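You operate a simulated robot arm through the tools that you are given. There is no shell and no other tool.

Carry out the task below with a simulated robot arm. There is one attempt and no reset: what you move stays moved.

TASK
Snug the white, blue and green bolts, then turn the cradle level.
Fine: lock the cradle first: bolts are turned only while it is locked, finger tight; free it to turn it and leave it free; the other two bolts stay.

It is judged by the outcome, as a careful person would: the job done as asked, and still so three seconds after it is handed in. It fails if anything else is knocked over, pushed out of place, dropped, spilled or broken.

THE ROBOT
A 7-joint arm with a two-finger parallel gripper, fixed in place. Base frame: the origin is at the foot of the arm, x ahead of it, y to its left, z up; the work surface is at about z = 800. Lengths are in mm, angles in rad, forces in N, time in s.
Its first joint turns from -2.304 to 2.304 rad. Payload 3.91 kg.
The tool frame sits at the grasp point between the pads (the TCP): z along the fingers, y along the line on which they close. The tips reach 30 mm beyond it. Largest opening 110 mm; finger width 20, thickness 10; the body of the gripper, 48 by 112 mm, starts 55 mm behind the TCP.
Orientation is told as [roll, pitch, yaw] about the base's x, y, z axes, in that order, counted from this pose: with the fingers straight down and closing along the base's y, the tool's x points along the base's -x, its y along +y and its z along -z.

THE INTERFACE
- The arm moves only by the tool move_arm. Its argument "series" is a list of rows, each an object of numbers (a shift or turn left out is 0, a gripper value left out holds the last): "grip": the opening in per cent of the stroke, from 0 (shut) to 100 (fully open); "x", "y", "z": the shift along the tool's x, y, z in mm; "rx", "ry", "rz": the turn, a rotation vector about the tool's x, y, z in rad. In form: [{"grip": .., "x": .., "y": .., "z": .., "rx": .., "ry": .., "rz": ..}, ...]. A call has 1 to 20 rows; each row is the pose to reach, as a shift and turn from the pose commanded when the call began, along the tool's axes at that moment. A row lasts 0.2 s, in which the tool goes at most 50 mm and 0.15 rad; a call with a longer step from one row to the next is refused whole, and so is a gripper value outside its range. A pose out of reach is approached as far as the arm can. The call stops where the force on the tool passes 80 N (or 10 N more than at its start, if that is more) or the arm is blocked; 0.2 s more then pass. Each finger travels about 108 mm/s and halts on what it meets, pressing with about 42 N; the grip force reading is that of the motor and also rises with nothing between the fingers. The clock runs only during rows and for 0.2 s after the last one: add rows that repeat a pose to give the fingers time. It gives the time, the measured TCP pose, the force on the tool (base axes), the opening and the grip force at its end, in the units of the frame above (readings bear some noise), with the torque about the TCP (base axes, N m) and any sound that the robot's microphone picked up.
- Cameras (640 x 400 px; columns grow to the right, rows downward): "scene" is fixed at [399.6, -652.5, 1656.7]; the picture's right is [1.00, -0.07, 0.00], its down [-0.03, -0.46, -0.89] and it looks along [0.06, 0.89, -0.46] (base axes); focal length 352 px, centre (320, 200). "wrist" rides on the gripper at [72, 17, -103] in the tool frame; the picture's right is [-0.23, 0.97, 0.00], its down [-0.76, -0.18, -0.62] and it looks along [-0.61, -0.14, 0.78] (tool axes); focal length 222 px, centre (320, 200).
- snapshot(camera): a new picture of that camera. It takes no simulated time.
- pixel_to_xyz(camera, pixels): for up to 12 pixels [column, row] of the newest picture of that camera ("zoom" is the newest enlarged one), the place [x, y, z] in the base frame of the surface seen there, good to about 2 mm. It takes no simulated time.
- close_up(camera, box): a new picture of the part [left, top, right, bottom] of that camera's present view, enlarged. It takes no simulated time.
- hand_in(): hands the job in; it is judged then, once.

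Unless the task says otherwise, let go and move clear before handing in.

The tools are called as a command line: name --argument value ..., lists and objects as JSON in quotes. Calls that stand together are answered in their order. move_arm: Moves the arm, as the interface text tells. Its arguments: {"type":"object","properties":{"series":{"type":"array","items":{"type":"object","properties":{"grip":{"type":"number"},"x":{"type":"number"},"y":{"type":"number"},"z":{"type":"number"},"rx":{"type":"number"},"ry":{"type":"number"},"rz":{"type":"number"}}}}},"required":["series"]} The other tools are called the same way: snapshot (camera) takes a picture; pixel_to_xyz (camera, pixels) gives the place of the surface under pixels of a picture; close_up (camera, box) takes an enlarged picture of a part of a camera's view; hand_in () hands the job in.

At the start:

```text
time: 0.0
ee_pos: [273.2, 669.0, 1197.0]
orientation: [0.0, 0.002, 0.0]
ft_force: [-0.6, -0.8, -0.8]
torque: [0.03, -0.01, 0.0]
opening: 110.1
finger_force: 0.0
```

scene: 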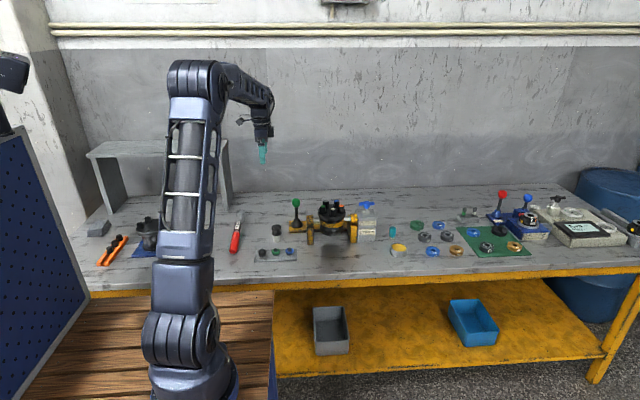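
wrist: 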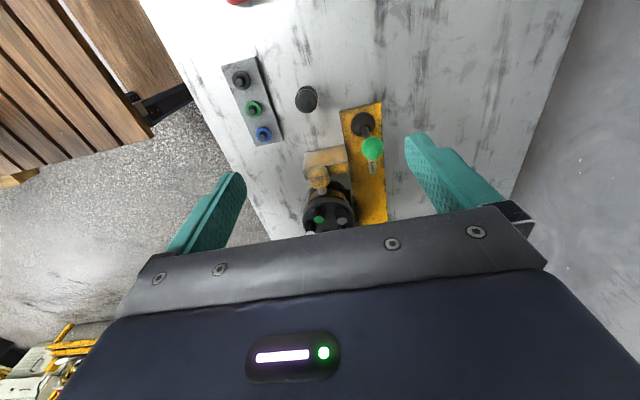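

The scene shows a cradle-like machine around pixel (325,220) with a green-knobbed lever at (296,203) and a tray of coloured pieces at (275,253). I'll take enlarged views before moving.

close_up --camera "scene" --box '[240, 180, 400, 280]'

close_up --camera "scene" --box '[440, 170, 640, 280]'

close_up --camera "wrist" --box '[200, 50, 440, 240]'

close_up --camera "scene" --box '[80, 180, 260, 280]'

```text
4.00 times, centred on (320, 230) of scene
```

zoom: 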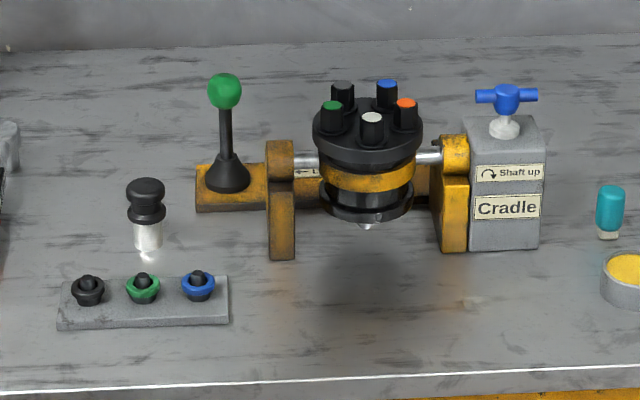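

```text
3.20 times, centred on (540, 225) of scene
```

zoom: 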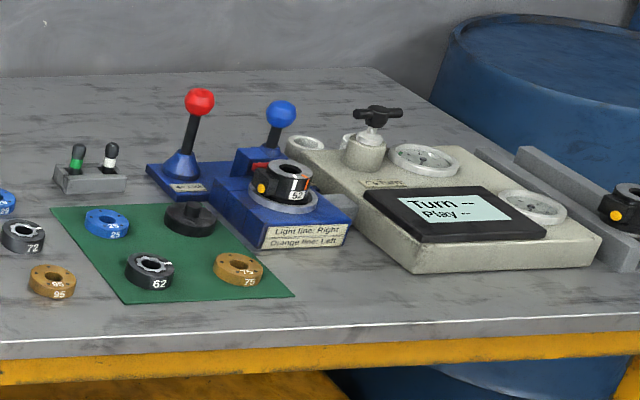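

```text
2.11 times, centred on (320, 145) of wrist
```

zoom: 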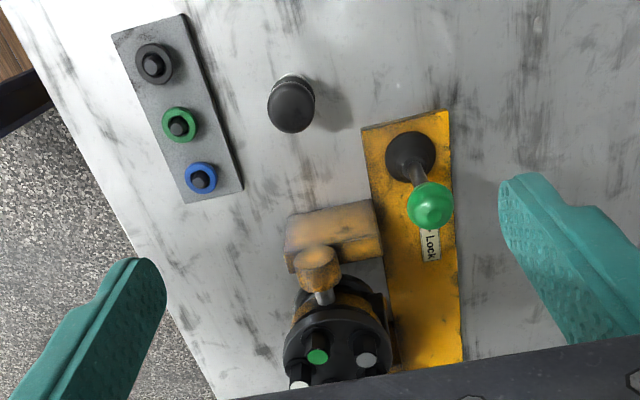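

```text
3.56 times, centred on (170, 230) of scene
```

zoom: 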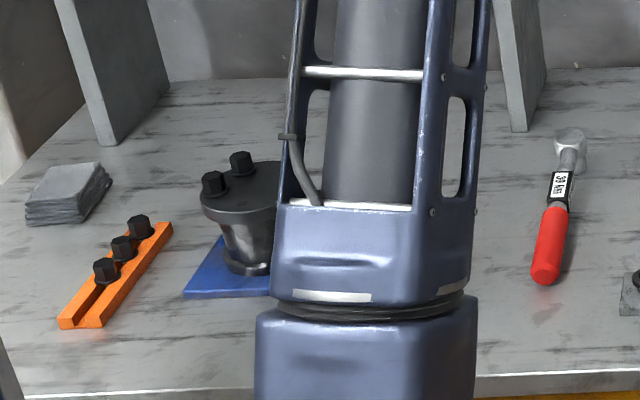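

The cradle at zoom (365,160) carries five bolts with coloured heads, a lock lever with a green knob and a blue T-handle. I'll read labels closer and get positions.

close_up --camera "scene" --box '[310, 190, 390, 240]'

pixel_to_xyz --camera "scene" --pixels '[[296, 203], [297, 226], [367, 205], [366, 212], [333, 209], [337, 204], [341, 206], [326, 204], [325, 201], [367, 232], [277, 228], [310, 235]]'

close_up --camera "scene" --box '[280, 195, 360, 245]'

close_up --camera "scene" --box '[250, 220, 330, 270]'

```text
8.00 times, centred on (350, 215) of scene
```

zoom: 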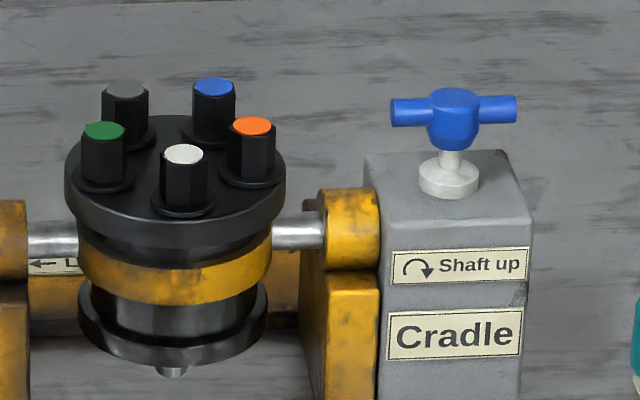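

```text
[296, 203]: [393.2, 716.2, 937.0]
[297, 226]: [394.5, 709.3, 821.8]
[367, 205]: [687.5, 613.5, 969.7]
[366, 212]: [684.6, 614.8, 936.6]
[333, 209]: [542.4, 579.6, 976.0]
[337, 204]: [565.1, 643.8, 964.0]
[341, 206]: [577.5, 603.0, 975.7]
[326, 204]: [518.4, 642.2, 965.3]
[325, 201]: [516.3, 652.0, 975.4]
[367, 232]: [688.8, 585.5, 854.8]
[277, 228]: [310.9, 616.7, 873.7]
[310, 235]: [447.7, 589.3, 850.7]
```

```text
8.00 times, centred on (320, 220) of scene
```

zoom: 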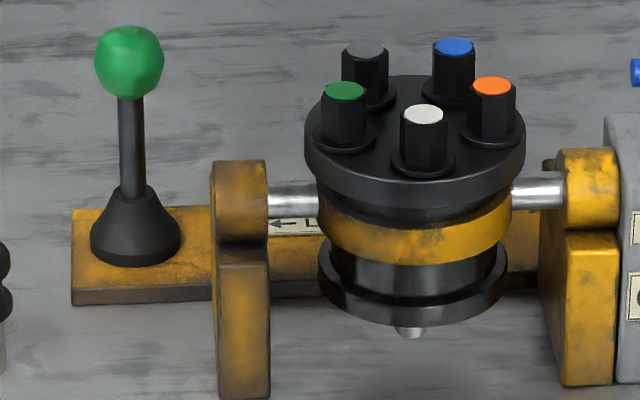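

```text
8.00 times, centred on (290, 245) of scene
```

zoom: 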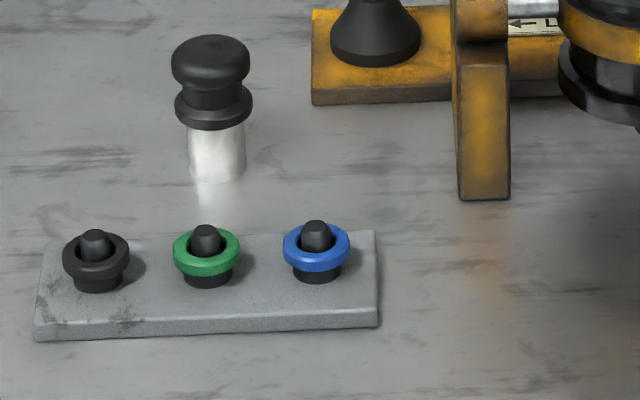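

The bolt tops and flange look roughly level from here; I need precise bolt positions and heights. I'll take a tight close-up of the flange.

close_up --camera "scene" --box '[312, 195, 352, 220]'

```text
16.00 times, centred on (332, 208) of scene
```

zoom: 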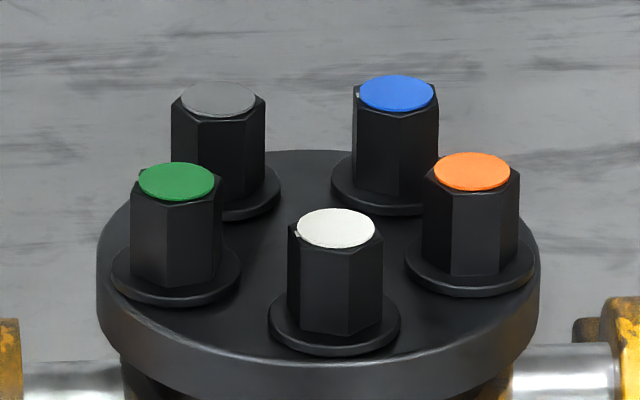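

pixel_to_xyz --camera "zoom" --pixels '[[335, 228], [472, 171], [397, 93], [218, 99], [177, 181], [318, 170], [150, 240], [480, 310], [240, 260], [400, 280], [320, 352], [135, 300]]'

```text
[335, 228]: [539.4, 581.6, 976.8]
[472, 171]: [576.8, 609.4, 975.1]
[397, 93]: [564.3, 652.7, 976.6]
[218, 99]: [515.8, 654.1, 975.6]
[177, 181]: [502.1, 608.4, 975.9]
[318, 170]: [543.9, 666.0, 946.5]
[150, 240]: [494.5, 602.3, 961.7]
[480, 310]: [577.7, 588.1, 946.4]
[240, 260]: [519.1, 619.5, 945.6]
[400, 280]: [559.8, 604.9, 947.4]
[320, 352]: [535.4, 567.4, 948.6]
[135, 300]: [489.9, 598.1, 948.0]
```

The flange and all five bolt tops are level now (z about 976 for all, flange about 946.5), bolts lie on a 40 mm circle about (540,621). Next I look closely at the lever and the T-handle.

close_up --camera "scene" --box '[280, 195, 328, 225]'

close_up --camera "scene" --box '[284, 212, 332, 242]'

close_up --camera "scene" --box '[348, 198, 388, 223]'

```text
13.33 times, centred on (304, 210) of scene
```

zoom: 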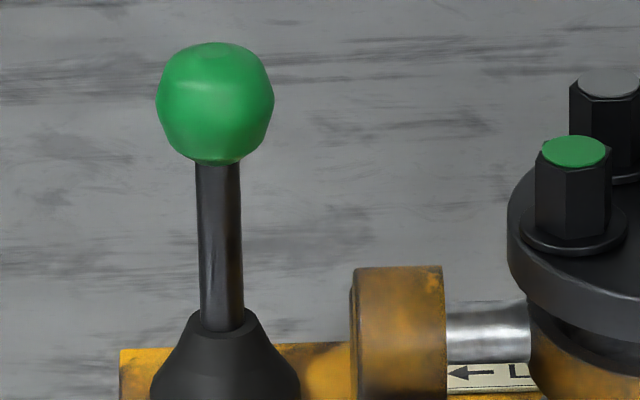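

```text
13.33 times, centred on (308, 227) of scene
```

zoom: 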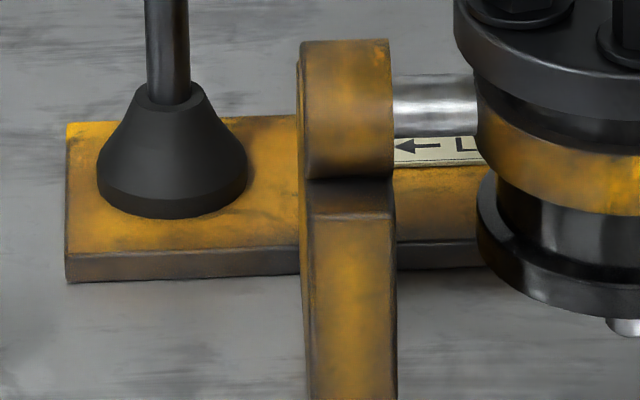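

```text
16.00 times, centred on (368, 210) of scene
```

zoom: 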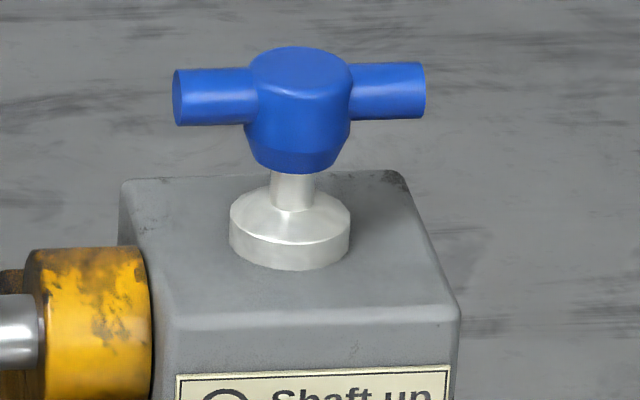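

pixel_to_xyz --camera "zoom" --pixels '[[300, 60], [215, 97], [390, 90], [300, 110], [215, 75], [390, 70], [290, 245], [180, 97], [420, 90], [290, 300], [300, 150]]'

close_up --camera "scene" --box '[280, 195, 328, 225]'

```text
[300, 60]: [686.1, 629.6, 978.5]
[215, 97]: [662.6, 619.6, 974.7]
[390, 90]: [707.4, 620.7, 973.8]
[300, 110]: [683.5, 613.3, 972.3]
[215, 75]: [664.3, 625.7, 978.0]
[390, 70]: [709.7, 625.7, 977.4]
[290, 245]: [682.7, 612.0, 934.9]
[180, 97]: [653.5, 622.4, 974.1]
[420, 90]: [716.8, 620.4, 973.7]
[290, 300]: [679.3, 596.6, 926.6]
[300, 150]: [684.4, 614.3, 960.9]
```

```text
13.33 times, centred on (304, 210) of scene
```

zoom: 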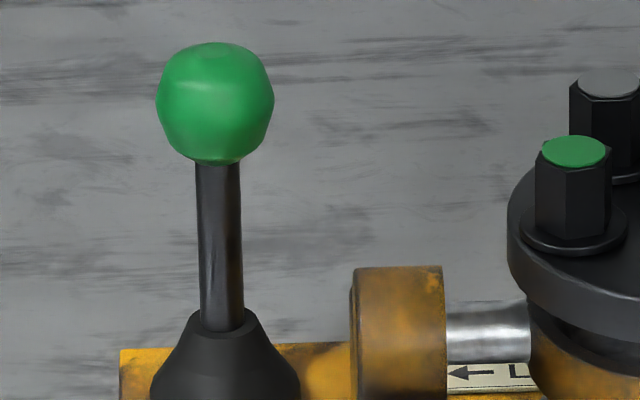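

pixel_to_xyz --camera "zoom" --pixels '[[215, 50], [215, 100], [160, 100], [270, 100], [218, 180], [220, 240], [222, 310], [222, 340], [222, 390], [490, 330], [490, 375]]'

move_arm --series '[{"x": -40, "z": 0}, {"x": -80, "z": 0}, {"x": -100, "z": 20}, {"x": -100, "z": 50}]'

```text
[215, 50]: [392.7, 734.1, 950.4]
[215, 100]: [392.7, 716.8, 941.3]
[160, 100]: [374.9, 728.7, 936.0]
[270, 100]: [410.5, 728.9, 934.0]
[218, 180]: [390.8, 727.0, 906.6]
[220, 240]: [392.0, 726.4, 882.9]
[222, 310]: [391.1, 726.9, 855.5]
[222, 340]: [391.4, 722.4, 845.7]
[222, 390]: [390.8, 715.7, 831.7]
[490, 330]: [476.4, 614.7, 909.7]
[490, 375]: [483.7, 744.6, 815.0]
```

```text
time: 1.0
ee_pos: [373.3, 666.5, 1148.1]
orientation: [0.002, -0.001, 0.0]
ft_force: [-0.6, 0.0, 0.7]
torque: [-0.04, -0.02, 0.02]
opening: 110.2
finger_force: 0.1
```

The lever stick stands upright at about (391,733) with the knob near z 937. The wrist camera should now show the label and the lever better.

snapshot --camera "wrist"

close_up --camera "wrist" --box '[240, 60, 440, 185]'

```text
taken
```

wrist: 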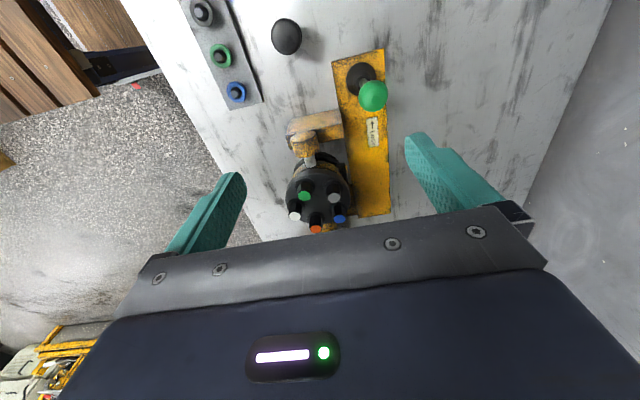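

```text
3.20 times, centred on (340, 122) of wrist
```

zoom: 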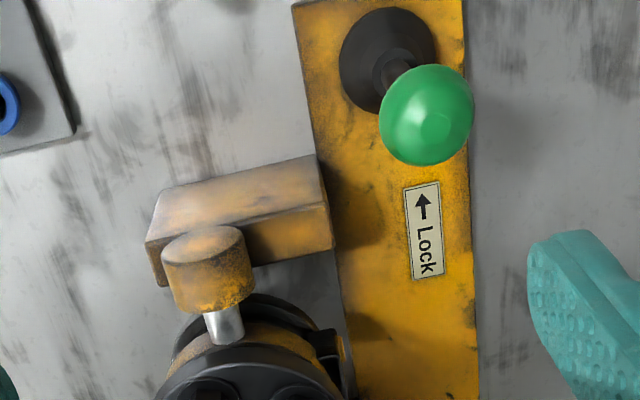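

The label reads "Lock" with an arrow towards -x (towards the lever), so locking means pushing the upright lever to -x. I'll hover the camera over the cradle to inspect bolts and the tilt.

move_arm --series '[{"x": -45, "y": -10}, {"x": -90, "y": -20, "z": 10}, {"x": -130, "y": -35, "z": 25}, {"x": -170, "y": -48, "z": 40}, {"x": -175, "y": -50, "z": 55}]'

snapshot --camera "wrist"

close_up --camera "wrist" --box '[200, 20, 440, 170]'

```text
time: 2.2
ee_pos: [547.4, 617.6, 1092.1]
orientation: [0.001, 0.0, 0.0]
ft_force: [-0.9, -0.5, 1.6]
torque: [0.0, -0.05, 0.01]
opening: 109.9
finger_force: 0.0
```

```text
taken
```

wrist: 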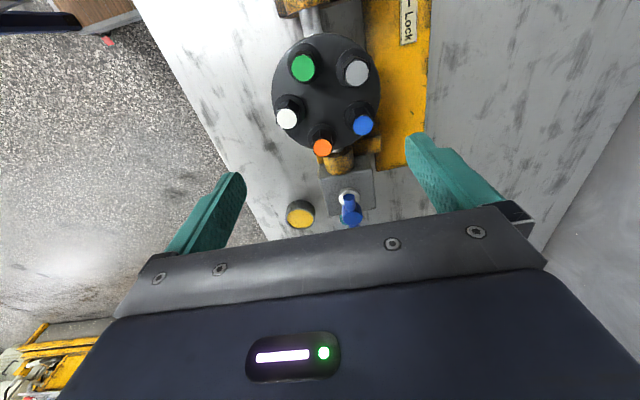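

```text
2.67 times, centred on (320, 95) of wrist
```

zoom: 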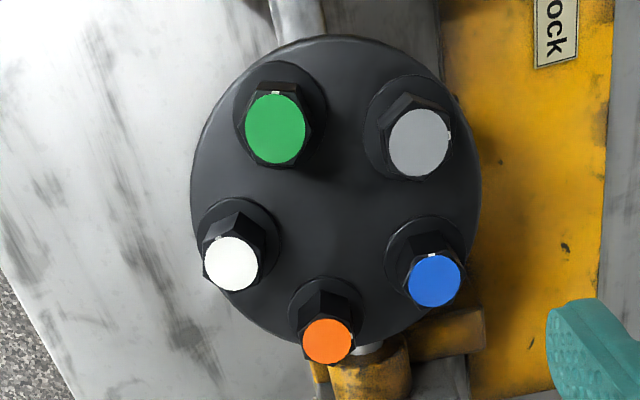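

The bolts' colored tops are visible with small white index marks on their rims (e.g. zoom (277,92), (450,135)). I'll zoom for hex orientation and size.

close_up --camera "wrist" --box '[270, 30, 390, 105]'

close_up --camera "wrist" --box '[265, 90, 385, 165]'

```text
5.33 times, centred on (330, 68) of wrist
```

zoom: 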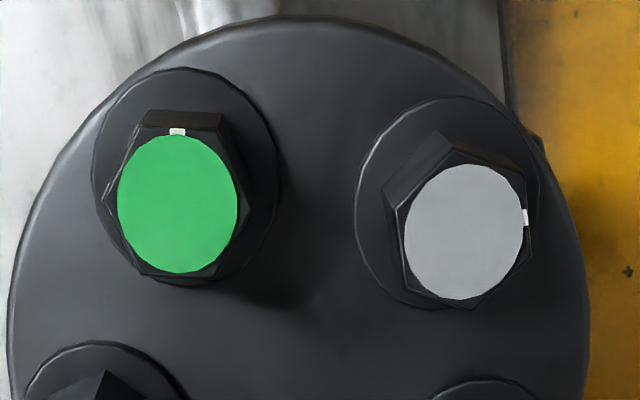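

```text
5.33 times, centred on (325, 128) of wrist
```

zoom: 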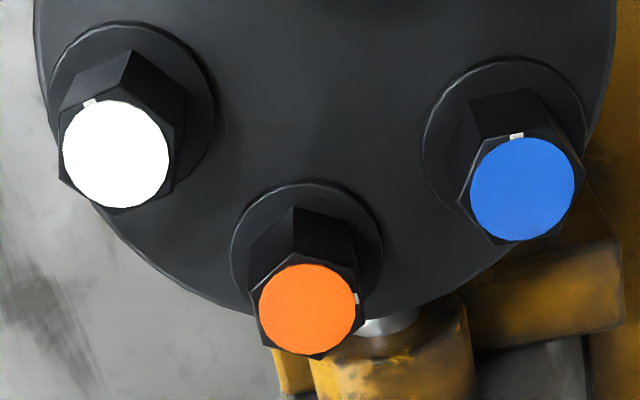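

Marks sit on a flat's middle: green's and blue's point towards picture-up (-x), grey's and orange's towards the right (+y). I'll measure the centres and marks.

pixel_to_xyz --camera "zoom" --pixels '[[115, 152], [90, 103], [522, 188], [517, 136], [306, 309], [357, 298], [320, 120], [70, 290]]'

pixel_to_xyz --camera "wrist" --pixels '[[303.4, 68.1], [303.2, 54.8], [357, 73.5], [368.6, 70.5], [349, 209], [349, 197], [302, 213], [354, 224]]'

close_up --camera "wrist" --box '[270, 120, 430, 230]'

```text
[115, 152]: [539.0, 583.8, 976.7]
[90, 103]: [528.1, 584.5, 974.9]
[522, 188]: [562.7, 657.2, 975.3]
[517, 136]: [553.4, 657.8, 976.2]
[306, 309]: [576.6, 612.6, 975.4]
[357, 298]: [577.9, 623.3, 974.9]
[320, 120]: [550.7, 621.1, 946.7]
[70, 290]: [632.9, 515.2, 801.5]
```

```text
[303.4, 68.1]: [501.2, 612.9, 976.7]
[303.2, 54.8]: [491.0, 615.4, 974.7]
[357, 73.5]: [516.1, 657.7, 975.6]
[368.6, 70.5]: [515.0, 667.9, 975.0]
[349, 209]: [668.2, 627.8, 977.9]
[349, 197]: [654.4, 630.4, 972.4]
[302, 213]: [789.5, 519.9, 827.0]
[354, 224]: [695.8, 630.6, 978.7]
```

```text
3.64 times, centred on (350, 175) of wrist
```

zoom: 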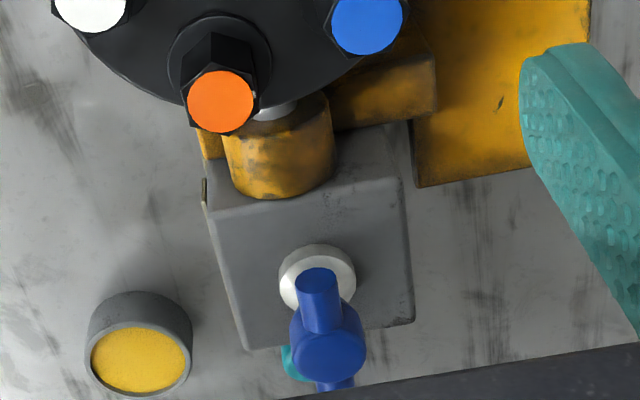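

Grey and orange marks both point at +y (90°), while green is at about 165°, blue 179° and white 190°, so the loose ones need roughly 75–100° clockwise. First I go with shut fingers to the +x side of the lever at (391,733) to push it towards -x.

move_arm --series '[{"grip": 0, "x": 27, "y": 29}, {"x": 54, "y": 58}, {"x": 81, "y": 87}, {"x": 107, "y": 115}, {"x": 107, "y": 115, "z": 40}, {"x": 107, "y": 115, "z": 80}, {"x": 107, "y": 115, "z": 120}, {"x": 107, "y": 115, "z": 150}]'

close_up --camera "scene" --box '[250, 170, 346, 230]'

snapshot --camera "wrist"

```text
time: 4.0
ee_pos: [437.8, 732.4, 942.1]
orientation: [-0.001, 0.002, 0.0]
ft_force: [-0.8, 0.7, 1.1]
torque: [0.01, 0.0, 0.05]
opening: 0.0
finger_force: 37.9
```

```text
6.67 times, centred on (298, 200) of scene
```

zoom: 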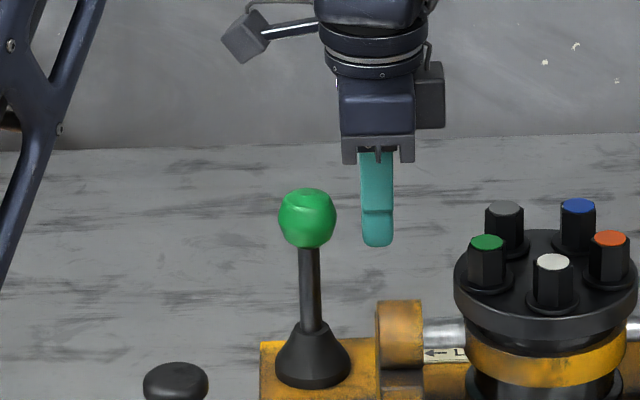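

```text
taken
```

wrist: 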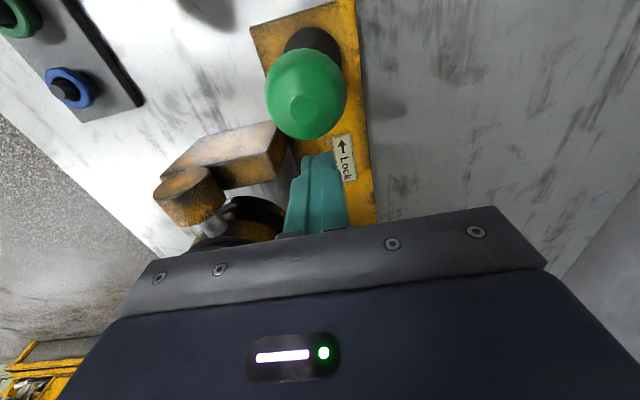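

The shut fingers stand beside the knob (wrist knob at (306,95), tip at (318,160)). I'll check the knob's position from this side.

pixel_to_xyz --camera "wrist" --pixels '[[306, 95], [268, 92], [345, 95], [305, 135], [318, 165], [303, 60]]'

```text
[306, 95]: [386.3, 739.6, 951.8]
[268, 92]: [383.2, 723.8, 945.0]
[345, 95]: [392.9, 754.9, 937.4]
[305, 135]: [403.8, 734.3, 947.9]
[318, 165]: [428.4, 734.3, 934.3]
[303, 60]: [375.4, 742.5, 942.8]
```

Knob centre is about (391,737,936). I'll lower slightly, shift 4 mm in y and push towards -x in small rows.

move_arm --series '[{"y": 4, "z": 8}, {"x": 10, "y": 4, "z": 8}, {"x": 18, "y": 4, "z": 8}, {"x": 24, "y": 4, "z": 8}, {"x": 30, "y": 4, "z": 8}, {"x": 36, "y": 4, "z": 9}, {"x": 42, "y": 4, "z": 10}, {"x": 48, "y": 4, "z": 11}]'

close_up --camera "scene" --box '[250, 170, 346, 230]'

```text
time: 5.8
ee_pos: [392.1, 737.3, 929.9]
orientation: [0.001, 0.0, 0.0]
ft_force: [1.2, 0.1, -0.7]
torque: [-0.03, 0.03, -0.01]
opening: 0.0
finger_force: 37.9
```

```text
6.67 times, centred on (298, 200) of scene
```

zoom: 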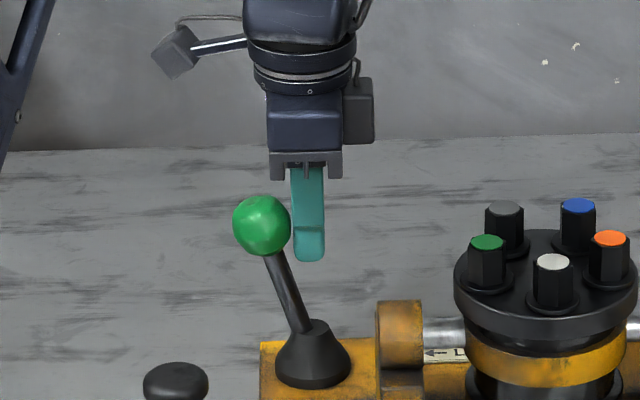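

The lever tilts easily (knob now at zoom (262,225)) with about 1 N. I continue pushing to its end.

move_arm --series '[{"x": 5, "z": 1}, {"x": 10, "z": 2}, {"x": 15, "z": 4}, {"x": 20, "z": 6}, {"x": 25, "z": 8}]'

close_up --camera "scene" --box '[250, 170, 346, 230]'

```text
time: 7.0
ee_pos: [368.2, 736.2, 923.2]
orientation: [0.0, 0.002, 0.0]
ft_force: [1.3, 1.1, 0.7]
torque: [-0.04, -0.01, -0.01]
opening: 0.0
finger_force: 37.7
```

```text
6.67 times, centred on (298, 200) of scene
```

zoom: 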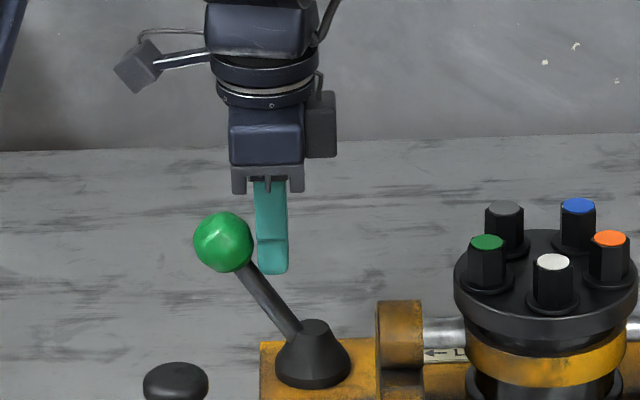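

No stop or sound yet; lever about 30° over. I keep pushing gently with the finger following the arc.

move_arm --series '[{"x": 4, "z": 2}, {"x": 8, "z": 5}, {"x": 12, "z": 8}, {"x": 16, "z": 11}]'

close_up --camera "scene" --box '[250, 170, 346, 230]'

```text
time: 7.8
ee_pos: [367.9, 737.7, 922.0]
orientation: [0.006, -0.013, -0.01]
ft_force: [8.5, -1.2, 5.4]
torque: [0.12, -0.18, 0.06]
opening: 0.0
finger_force: 38.0
stopped in row 3: the force on the tool passed its limit at 87 N (the readings are from after the stop); the commanded pose is now the measured one
```

```text
6.67 times, centred on (298, 200) of scene
```

zoom: 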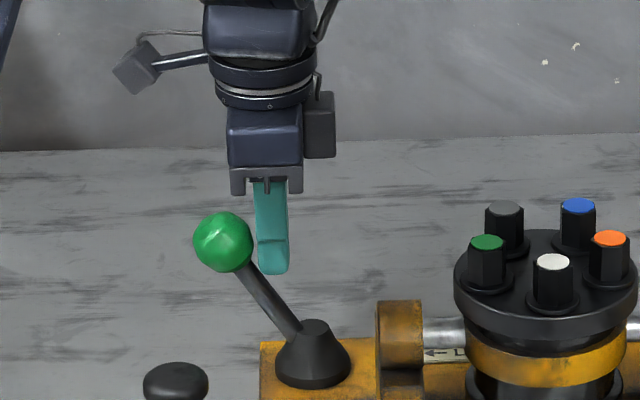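

The lever met its end stop near tool x 368 (87 N momentarily). I back off, rise, straighten the small tilt and check that it stays over.

move_arm --series '[{"x": -15, "rx": 0.006, "ry": 0.013, "rz": -0.01}, {"x": -35, "rx": 0.006, "ry": 0.013, "rz": -0.01}, {"x": -45, "z": -40, "rx": 0.006, "ry": 0.013, "rz": -0.01}, {"x": -45, "z": -85, "rx": 0.006, "ry": 0.013, "rz": -0.01}, {"x": -45, "z": -130, "rx": 0.006, "ry": 0.013, "rz": -0.01}]'

close_up --camera "scene" --box '[250, 170, 346, 230]'

snapshot --camera "wrist"

```text
time: 9.0
ee_pos: [412.8, 736.0, 1051.4]
orientation: [-0.002, 0.003, 0.004]
ft_force: [0.3, -0.4, -0.8]
torque: [-0.03, 0.0, -0.02]
opening: 0.0
finger_force: 37.8
```

```text
6.67 times, centred on (298, 200) of scene
```

zoom: 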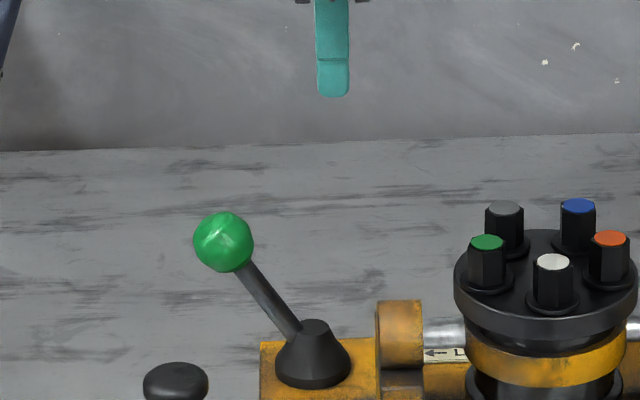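

```text
taken
```

wrist: 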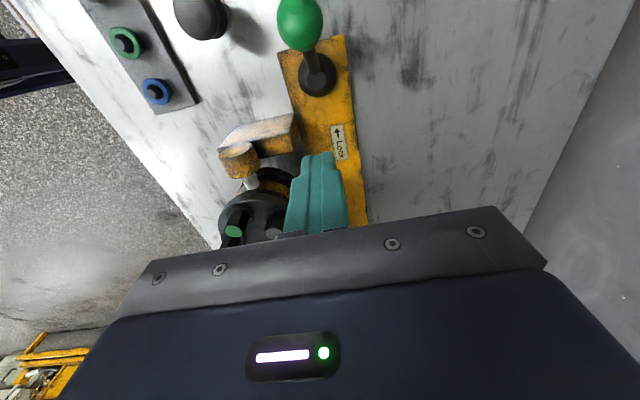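

The lever stays over at the lock side (scene zoom knob (223,240)). Now I go above the white bolt with the gripper part-open and yawed +40° so the pads face its flats.

move_arm --series '[{"grip": 33, "x": 0, "y": 0, "z": -30}, {"x": -25, "y": -30, "z": -30, "rz": -0.14}, {"x": -50, "y": -61, "z": -30, "rz": -0.28}, {"x": -75, "y": -92, "z": -30, "rz": -0.42}, {"x": -100, "y": -122, "z": -30, "rz": -0.56}, {"x": -126.6, "y": -153, "z": -20, "rz": -0.691}, {"x": -126.6, "y": -153, "z": 10, "rz": -0.691}]'

snapshot --camera "wrist"

close_up --camera "scene" --box '[300, 170, 380, 220]'

```text
time: 10.6
ee_pos: [537.7, 584.4, 1040.5]
orientation: [0.004, 0.002, 0.695]
ft_force: [-1.2, 0.5, -0.2]
torque: [0.02, -0.05, -0.01]
opening: 36.2
finger_force: 0.1
```

```text
taken
```

wrist: 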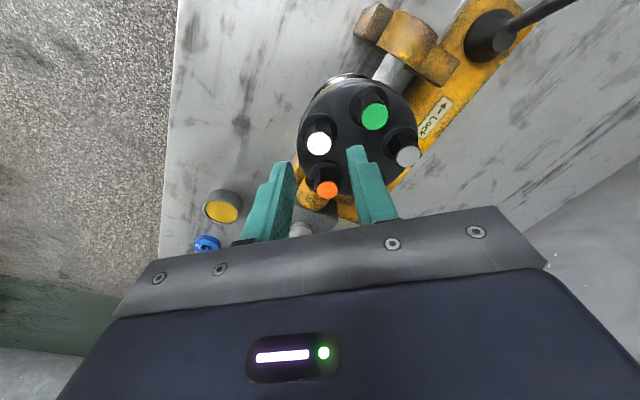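

```text
8.00 times, centred on (340, 195) of scene
```

zoom: 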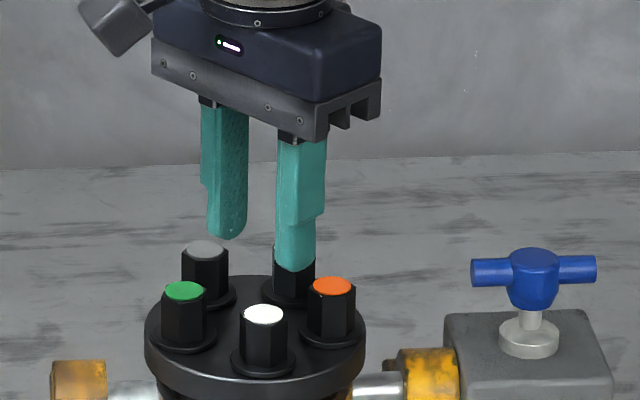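

The tool axis meets bolt-top height at about wrist (320,142), and the white disc sits at (319,143), so it's well centred. I'll zoom in to refine and check the flat alignment.

close_up --camera "wrist" --box '[280, 110, 376, 170]'

```text
6.67 times, centred on (328, 140) of wrist
```

zoom: 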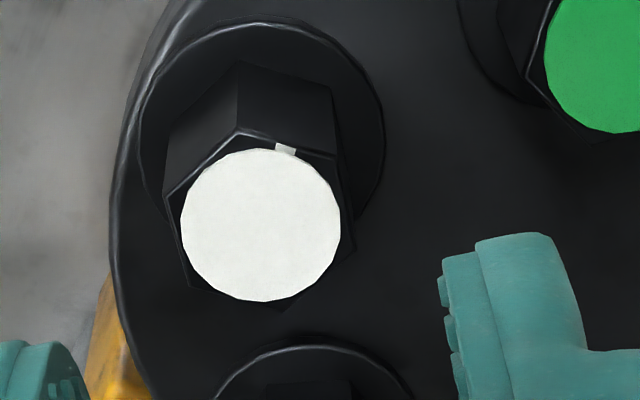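

White bolt centre computes to (539.2,584.3), with flats within 1.5° of the pads. I descend to tip height 954 and close.

move_arm --series '[{"x": -1.1, "y": -1.0, "z": 20, "rz": 0.026}, {"x": -1.1, "y": -1.0, "z": 40, "rz": 0.026}, {"x": -1.1, "y": -1.0, "z": 56, "rz": 0.026}, {"x": -1.1, "y": -1.0, "z": 56, "rz": 0.026}]'

close_up --camera "scene" --box '[312, 190, 360, 220]'

close_up --camera "wrist" --box '[250, 100, 410, 200]'

```text
time: 11.6
ee_pos: [537.6, 584.4, 982.9]
orientation: [0.003, 0.002, 0.669]
ft_force: [0.1, -0.6, -1.2]
torque: [0.0, -0.01, 0.0]
opening: 36.5
finger_force: 0.1
```

```text
13.33 times, centred on (336, 205) of scene
```

zoom: 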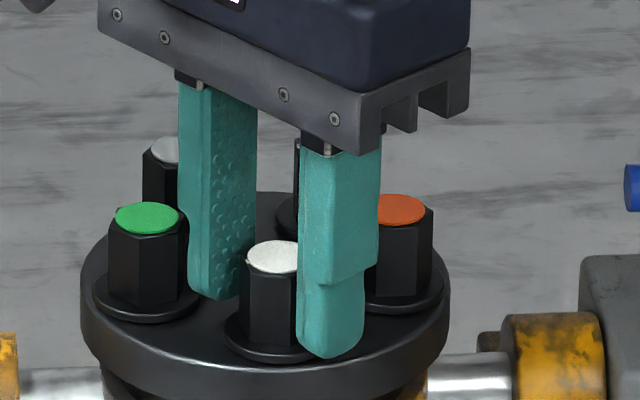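

```text
4.00 times, centred on (330, 150) of wrist
```

zoom: 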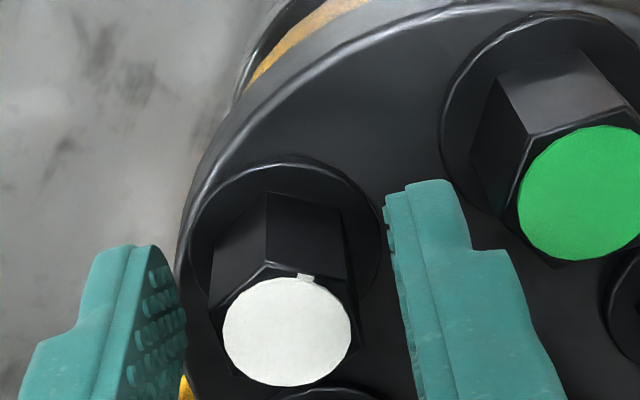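

The pads straddle the white head with clearance on both sides. I close and read the forces.

move_arm --series '[{"grip": 0}, {"grip": 0}, {"grip": 0}]'

close_up --camera "wrist" --box '[250, 100, 410, 200]'

```text
time: 12.4
ee_pos: [538.2, 584.1, 983.0]
orientation: [0.004, 0.003, 0.669]
ft_force: [-2.9, 4.7, -2.8]
torque: [0.24, -0.55, 0.06]
opening: 21.3
finger_force: 45.3
```

```text
4.00 times, centred on (330, 150) of wrist
```

zoom: 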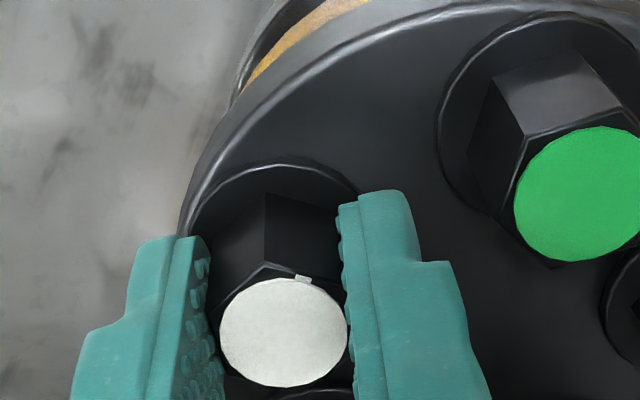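

The grip is on at 21.3 mm opening with only about 5 N side load along the tool's +y. I turn clockwise (tool +z) a first 0.3 rad with a 0.4 mm centring shift and watch the torque.

move_arm --series '[{"grip": 0, "y": 0.4, "rz": 0.075}, {"y": 0.4, "rz": 0.15}, {"y": 0.4, "rz": 0.225}, {"y": 0.4, "rz": 0.3}]'

close_up --camera "wrist" --box '[250, 100, 410, 200]'

```text
time: 13.4
ee_pos: [537.8, 583.8, 984.4]
orientation: [0.002, 0.005, 0.365]
ft_force: [-12.7, -5.8, -16.9]
torque: [-0.28, 0.32, 0.03]
opening: 21.5
finger_force: 45.6
```

```text
4.00 times, centred on (330, 150) of wrist
```

zoom: 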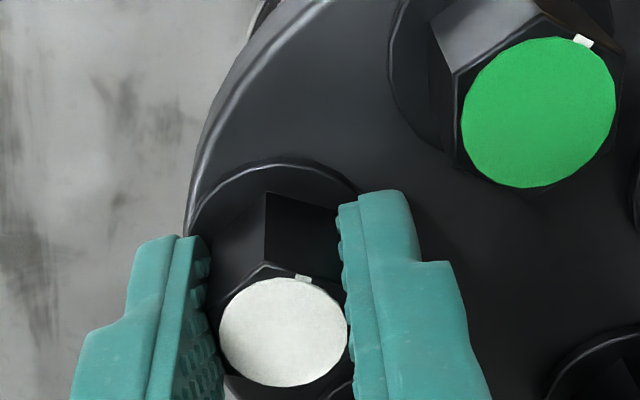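

The bolt turns with the gripper at near-zero torque; a slight side and downward pull shows a 0.5 mm offset and thread lead. I continue another 0.6 rad with a small centring shift.

move_arm --series '[{"grip": 0, "x": 0.2, "y": 0.5, "z": 0.3, "rz": 0.1}, {"x": 0.2, "y": 0.5, "z": 0.4, "rz": 0.2}, {"x": 0.2, "y": 0.5, "z": 0.5, "rz": 0.3}, {"x": 0.2, "y": 0.5, "z": 0.6, "rz": 0.4}, {"x": 0.2, "y": 0.5, "z": 0.7, "rz": 0.5}, {"x": 0.2, "y": 0.5, "z": 0.8, "rz": 0.6}]'

close_up --camera "wrist" --box '[250, 100, 410, 200]'

```text
time: 14.8
ee_pos: [538.7, 584.1, 983.9]
orientation: [0.001, 0.003, -0.233]
ft_force: [-9.3, 2.8, -25.7]
torque: [0.01, -0.13, 0.04]
opening: 21.6
finger_force: 45.1
```

```text
4.00 times, centred on (330, 150) of wrist
```

zoom: 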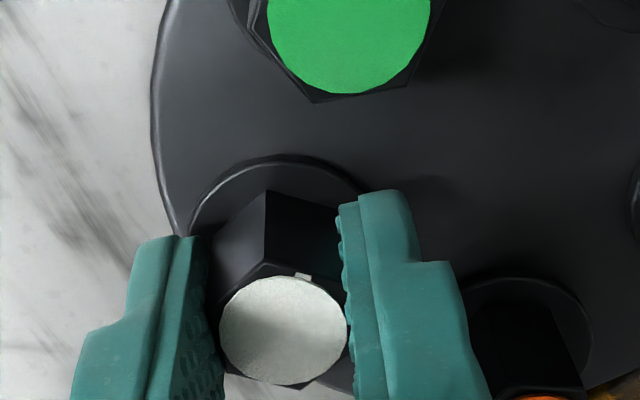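

Still turning freely (torque 0.04), with 26 N pulling the tool down as the bolt threads in. I lower by about 1 mm and turn another 0.4 rad.

move_arm --series '[{"grip": 0, "x": 0.1, "y": 0.1, "z": 0.8, "rz": 0.1}, {"x": 0.1, "y": 0.1, "z": 1.1, "rz": 0.2}, {"x": 0.1, "y": 0.1, "z": 1.3, "rz": 0.3}, {"x": 0.1, "y": 0.1, "z": 1.5, "rz": 0.4}]'

close_up --camera "scene" --box '[312, 190, 360, 220]'

```text
time: 15.8
ee_pos: [539.0, 586.6, 983.6]
orientation: [0.001, 0.003, -0.634]
ft_force: [-4.2, 19.3, 1.9]
torque: [1.29, 0.82, 0.06]
opening: 21.8
finger_force: 45.2
```

```text
13.33 times, centred on (336, 205) of scene
```

zoom: 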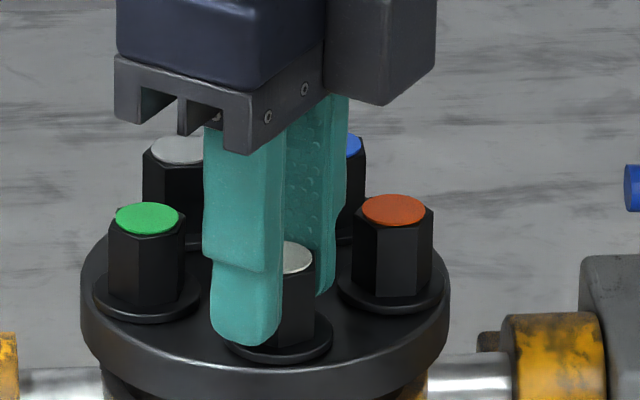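

Torque about z is still small (0.06) but there's a 19 N pull along +y. I'll look at the mark in the wrist view before going further.

close_up --camera "wrist" --box '[250, 100, 410, 200]'

snapshot --camera "scene"

```text
4.00 times, centred on (330, 150) of wrist
```

zoom: 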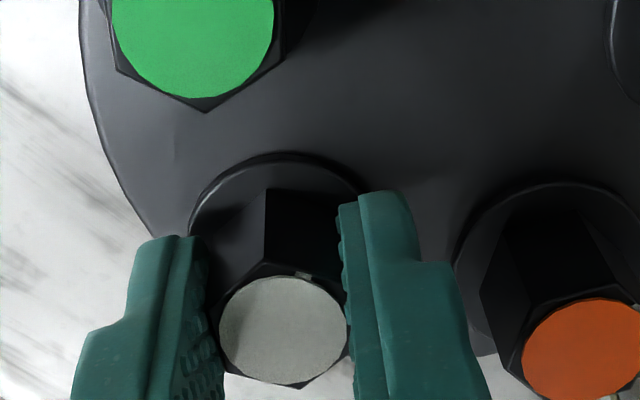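

```text
taken
```

scene: 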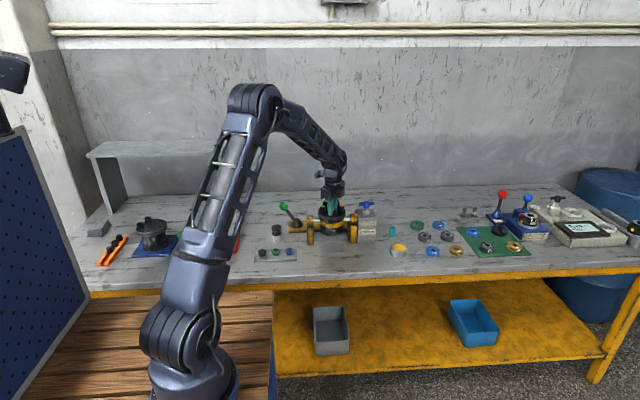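

The mark stays fixed in the gripper's frame, so the bolt has turned 1.3 rad without slipping. I ease the position slightly and continue in small steps.

move_arm --series '[{"grip": 0, "x": 0.4, "y": 0.4, "z": -0.5, "rz": 0.05}, {"x": 0.4, "y": 0.4, "z": -0.4, "rz": 0.1}, {"x": 0.4, "y": 0.4, "z": -0.4, "rz": 0.15}]'

```text
time: 16.6
ee_pos: [538.9, 586.1, 982.5]
orientation: [-0.002, 0.004, -0.783]
ft_force: [-1.3, 18.5, 4.0]
torque: [1.47, 0.19, 0.01]
opening: 21.6
finger_force: 44.8
```

Torque about z is still about zero, with the bolt's mark now near 105°. I go on in small steps, expecting resistance soon.

move_arm --series '[{"grip": 0, "x": 0.2, "y": 0.3, "rz": 0.04}, {"x": 0.2, "y": 0.3, "rz": 0.08}, {"x": 0.2, "y": 0.3, "rz": 0.12}]'

```text
time: 17.4
ee_pos: [538.6, 586.6, 982.9]
orientation: [-0.002, 0.001, -0.903]
ft_force: [8.1, 15.2, 10.7]
torque: [1.39, 0.01, 0.05]
opening: 21.7
finger_force: 44.9
```

Still free (torque 0.05). Next a further 0.1 rad.

move_arm --series '[{"grip": 0, "x": -0.2, "y": 0.3, "z": -0.3, "rz": 0.03}, {"x": -0.2, "y": 0.3, "z": -0.3, "rz": 0.06}, {"x": -0.2, "y": 0.3, "z": -0.3, "rz": 0.1}]'

close_up --camera "wrist" --box '[250, 100, 410, 200]'

```text
time: 18.2
ee_pos: [538.4, 586.0, 983.4]
orientation: [-0.003, 0.003, -1.002]
ft_force: [8.1, 15.3, 11.4]
torque: [1.65, 0.0, 0.03]
opening: 21.5
finger_force: 45.1
```

```text
4.00 times, centred on (330, 150) of wrist
```

zoom: 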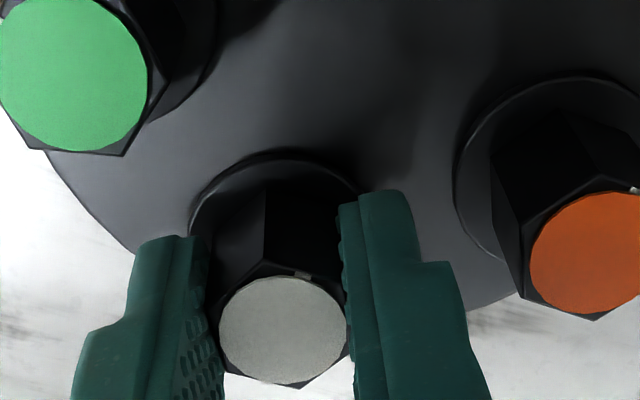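

Mark is at about 92° and torque is 0.03, so not snug yet. I continue another 0.1 rad.

move_arm --series '[{"grip": 0, "y": 0.2, "rz": 0.04}, {"y": 0.2, "rz": 0.07}, {"y": 0.2, "rz": 0.1}]'

```text
time: 19.0
ee_pos: [538.2, 585.8, 983.5]
orientation: [-0.003, 0.004, -1.103]
ft_force: [11.8, 13.0, 15.5]
torque: [1.45, -0.43, 0.28]
opening: 21.3
finger_force: 45.1
```

Torque about z rose to 0.28 N m, resistance is beginning. I take smaller steps.

move_arm --series '[{"grip": 0, "y": 0.1, "rz": 0.02}, {"y": 0.1, "rz": 0.04}]'

```text
time: 19.6
ee_pos: [540.4, 585.9, 983.3]
orientation: [-0.004, 0.003, -1.143]
ft_force: [13.0, 13.8, 10.9]
torque: [1.42, -0.51, 0.42]
opening: 21.7
finger_force: 45.2
```

Torque is 0.42 and climbing with the angle. Another small step, and I'll check the mark against the gripper.

move_arm --series '[{"grip": 0, "rz": 0.02}, {"rz": 0.05}]'

close_up --camera "wrist" --box '[250, 100, 410, 200]'

```text
time: 20.2
ee_pos: [538.8, 586.7, 982.8]
orientation: [-0.004, 0.003, -1.192]
ft_force: [17.7, 13.6, 9.9]
torque: [1.32, -0.48, 0.66]
opening: 21.6
finger_force: 44.9
```

```text
4.00 times, centred on (330, 150) of wrist
```

zoom: 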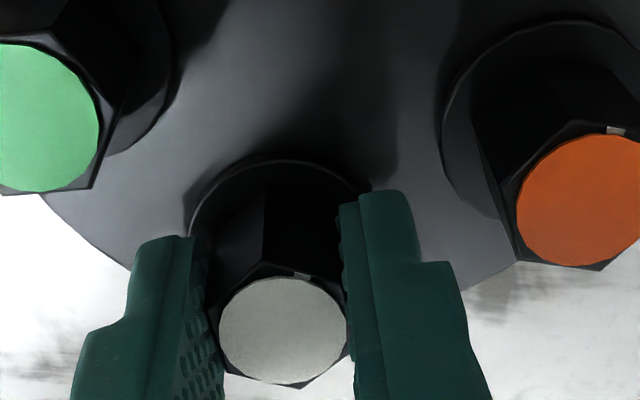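

No slip seen (mark still at zoom (302,277)); torque 0.66 N m and climbing. One more small step to make it definitely snug.

move_arm --series '[{"grip": 0, "rz": 0.02}, {"rz": 0.05}]'

close_up --camera "wrist" --box '[250, 100, 410, 200]'

```text
time: 20.8
ee_pos: [540.2, 587.1, 982.6]
orientation: [-0.004, 0.003, -1.243]
ft_force: [18.9, 16.5, 1.4]
torque: [1.27, -0.6, 0.8]
opening: 21.4
finger_force: 45.2
```

```text
4.00 times, centred on (330, 150) of wrist
```

zoom: 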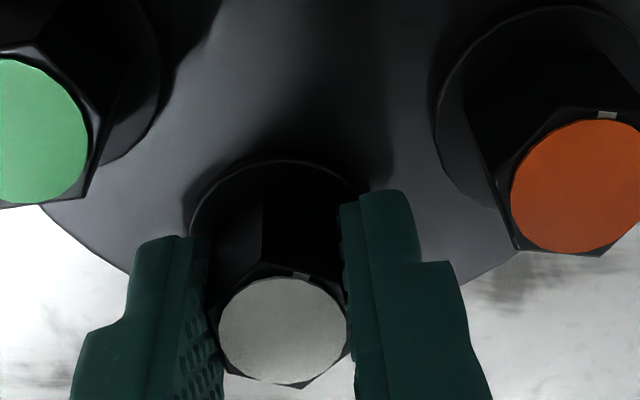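

Torque is 0.80 N m — firmly finger tight, and white's mark is now nearly parallel to orange's. I release, and compare the mark after letting go.

move_arm --series '[{"grip": 33}, {"grip": 33}]'

close_up --camera "wrist" --box '[250, 100, 410, 200]'

```text
time: 21.4
ee_pos: [538.4, 586.9, 984.5]
orientation: [-0.005, 0.003, -1.243]
ft_force: [-0.7, -0.4, 0.2]
torque: [-0.03, 0.03, 0.01]
opening: 36.2
finger_force: 0.0
```

```text
4.00 times, centred on (330, 150) of wrist
```

zoom: 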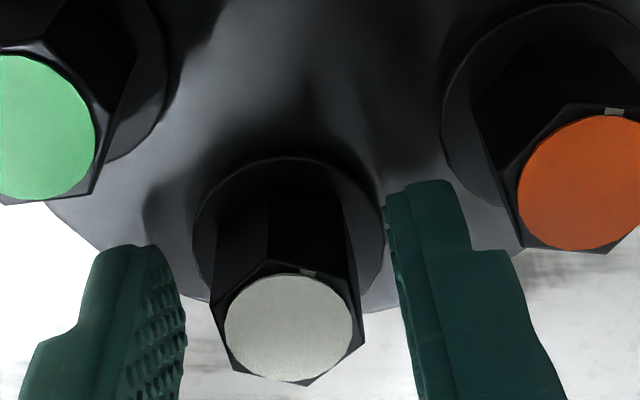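

The mark held after release (zoom (308,272)), so white is snug at 0.8 N m. Next I lift and go above the green bolt at about (501.3,612.7), yawing back to +15° so the pads face its flats.

move_arm --series '[{"grip": 33, "z": -30}, {"z": -57}, {"x": 5, "y": -4, "z": -57, "rz": -0.14}, {"x": 10, "y": -8, "z": -57, "rz": -0.28}, {"x": 15, "y": -12, "z": -57, "rz": -0.42}, {"x": 20, "y": -16, "z": -57, "rz": -0.56}, {"x": 25, "y": -19, "z": -57, "rz": -0.7}, {"x": 30, "y": -22, "z": -57, "rz": -0.84}, {"x": 33, "y": -25, "z": -57, "rz": -0.98}, {"x": 36.7, "y": -27.6, "z": -57, "rz": -1.12}, {"x": 36.7, "y": -27.6, "z": -57, "rz": -1.26}, {"x": 36.7, "y": -27.6, "z": -57, "rz": -1.4}, {"x": 36.7, "y": -27.6, "z": -57, "rz": -1.505}]'

snapshot --camera "wrist"

close_up --camera "wrist" --box '[272, 110, 368, 170]'

```text
time: 24.2
ee_pos: [500.7, 610.4, 1039.9]
orientation: [0.002, 0.004, 0.265]
ft_force: [-0.1, 0.6, 0.3]
torque: [0.01, 0.0, 0.01]
opening: 36.2
finger_force: 0.0
```

```text
taken
```

wrist: 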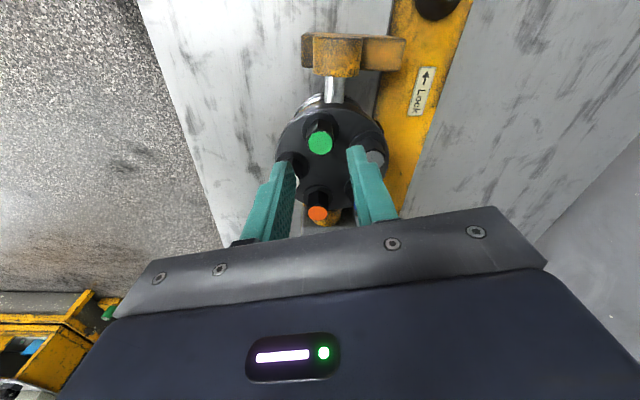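

```text
6.67 times, centred on (320, 140) of wrist
```

zoom: 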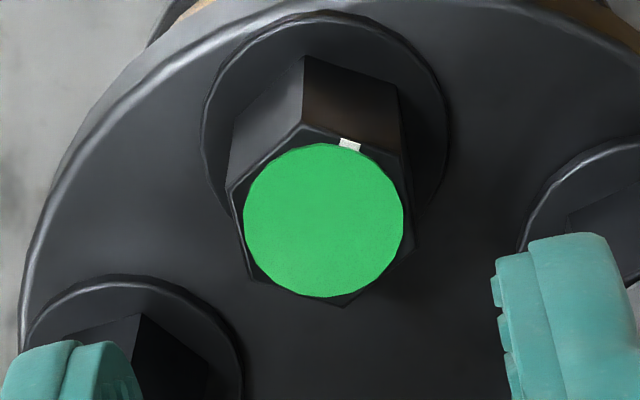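

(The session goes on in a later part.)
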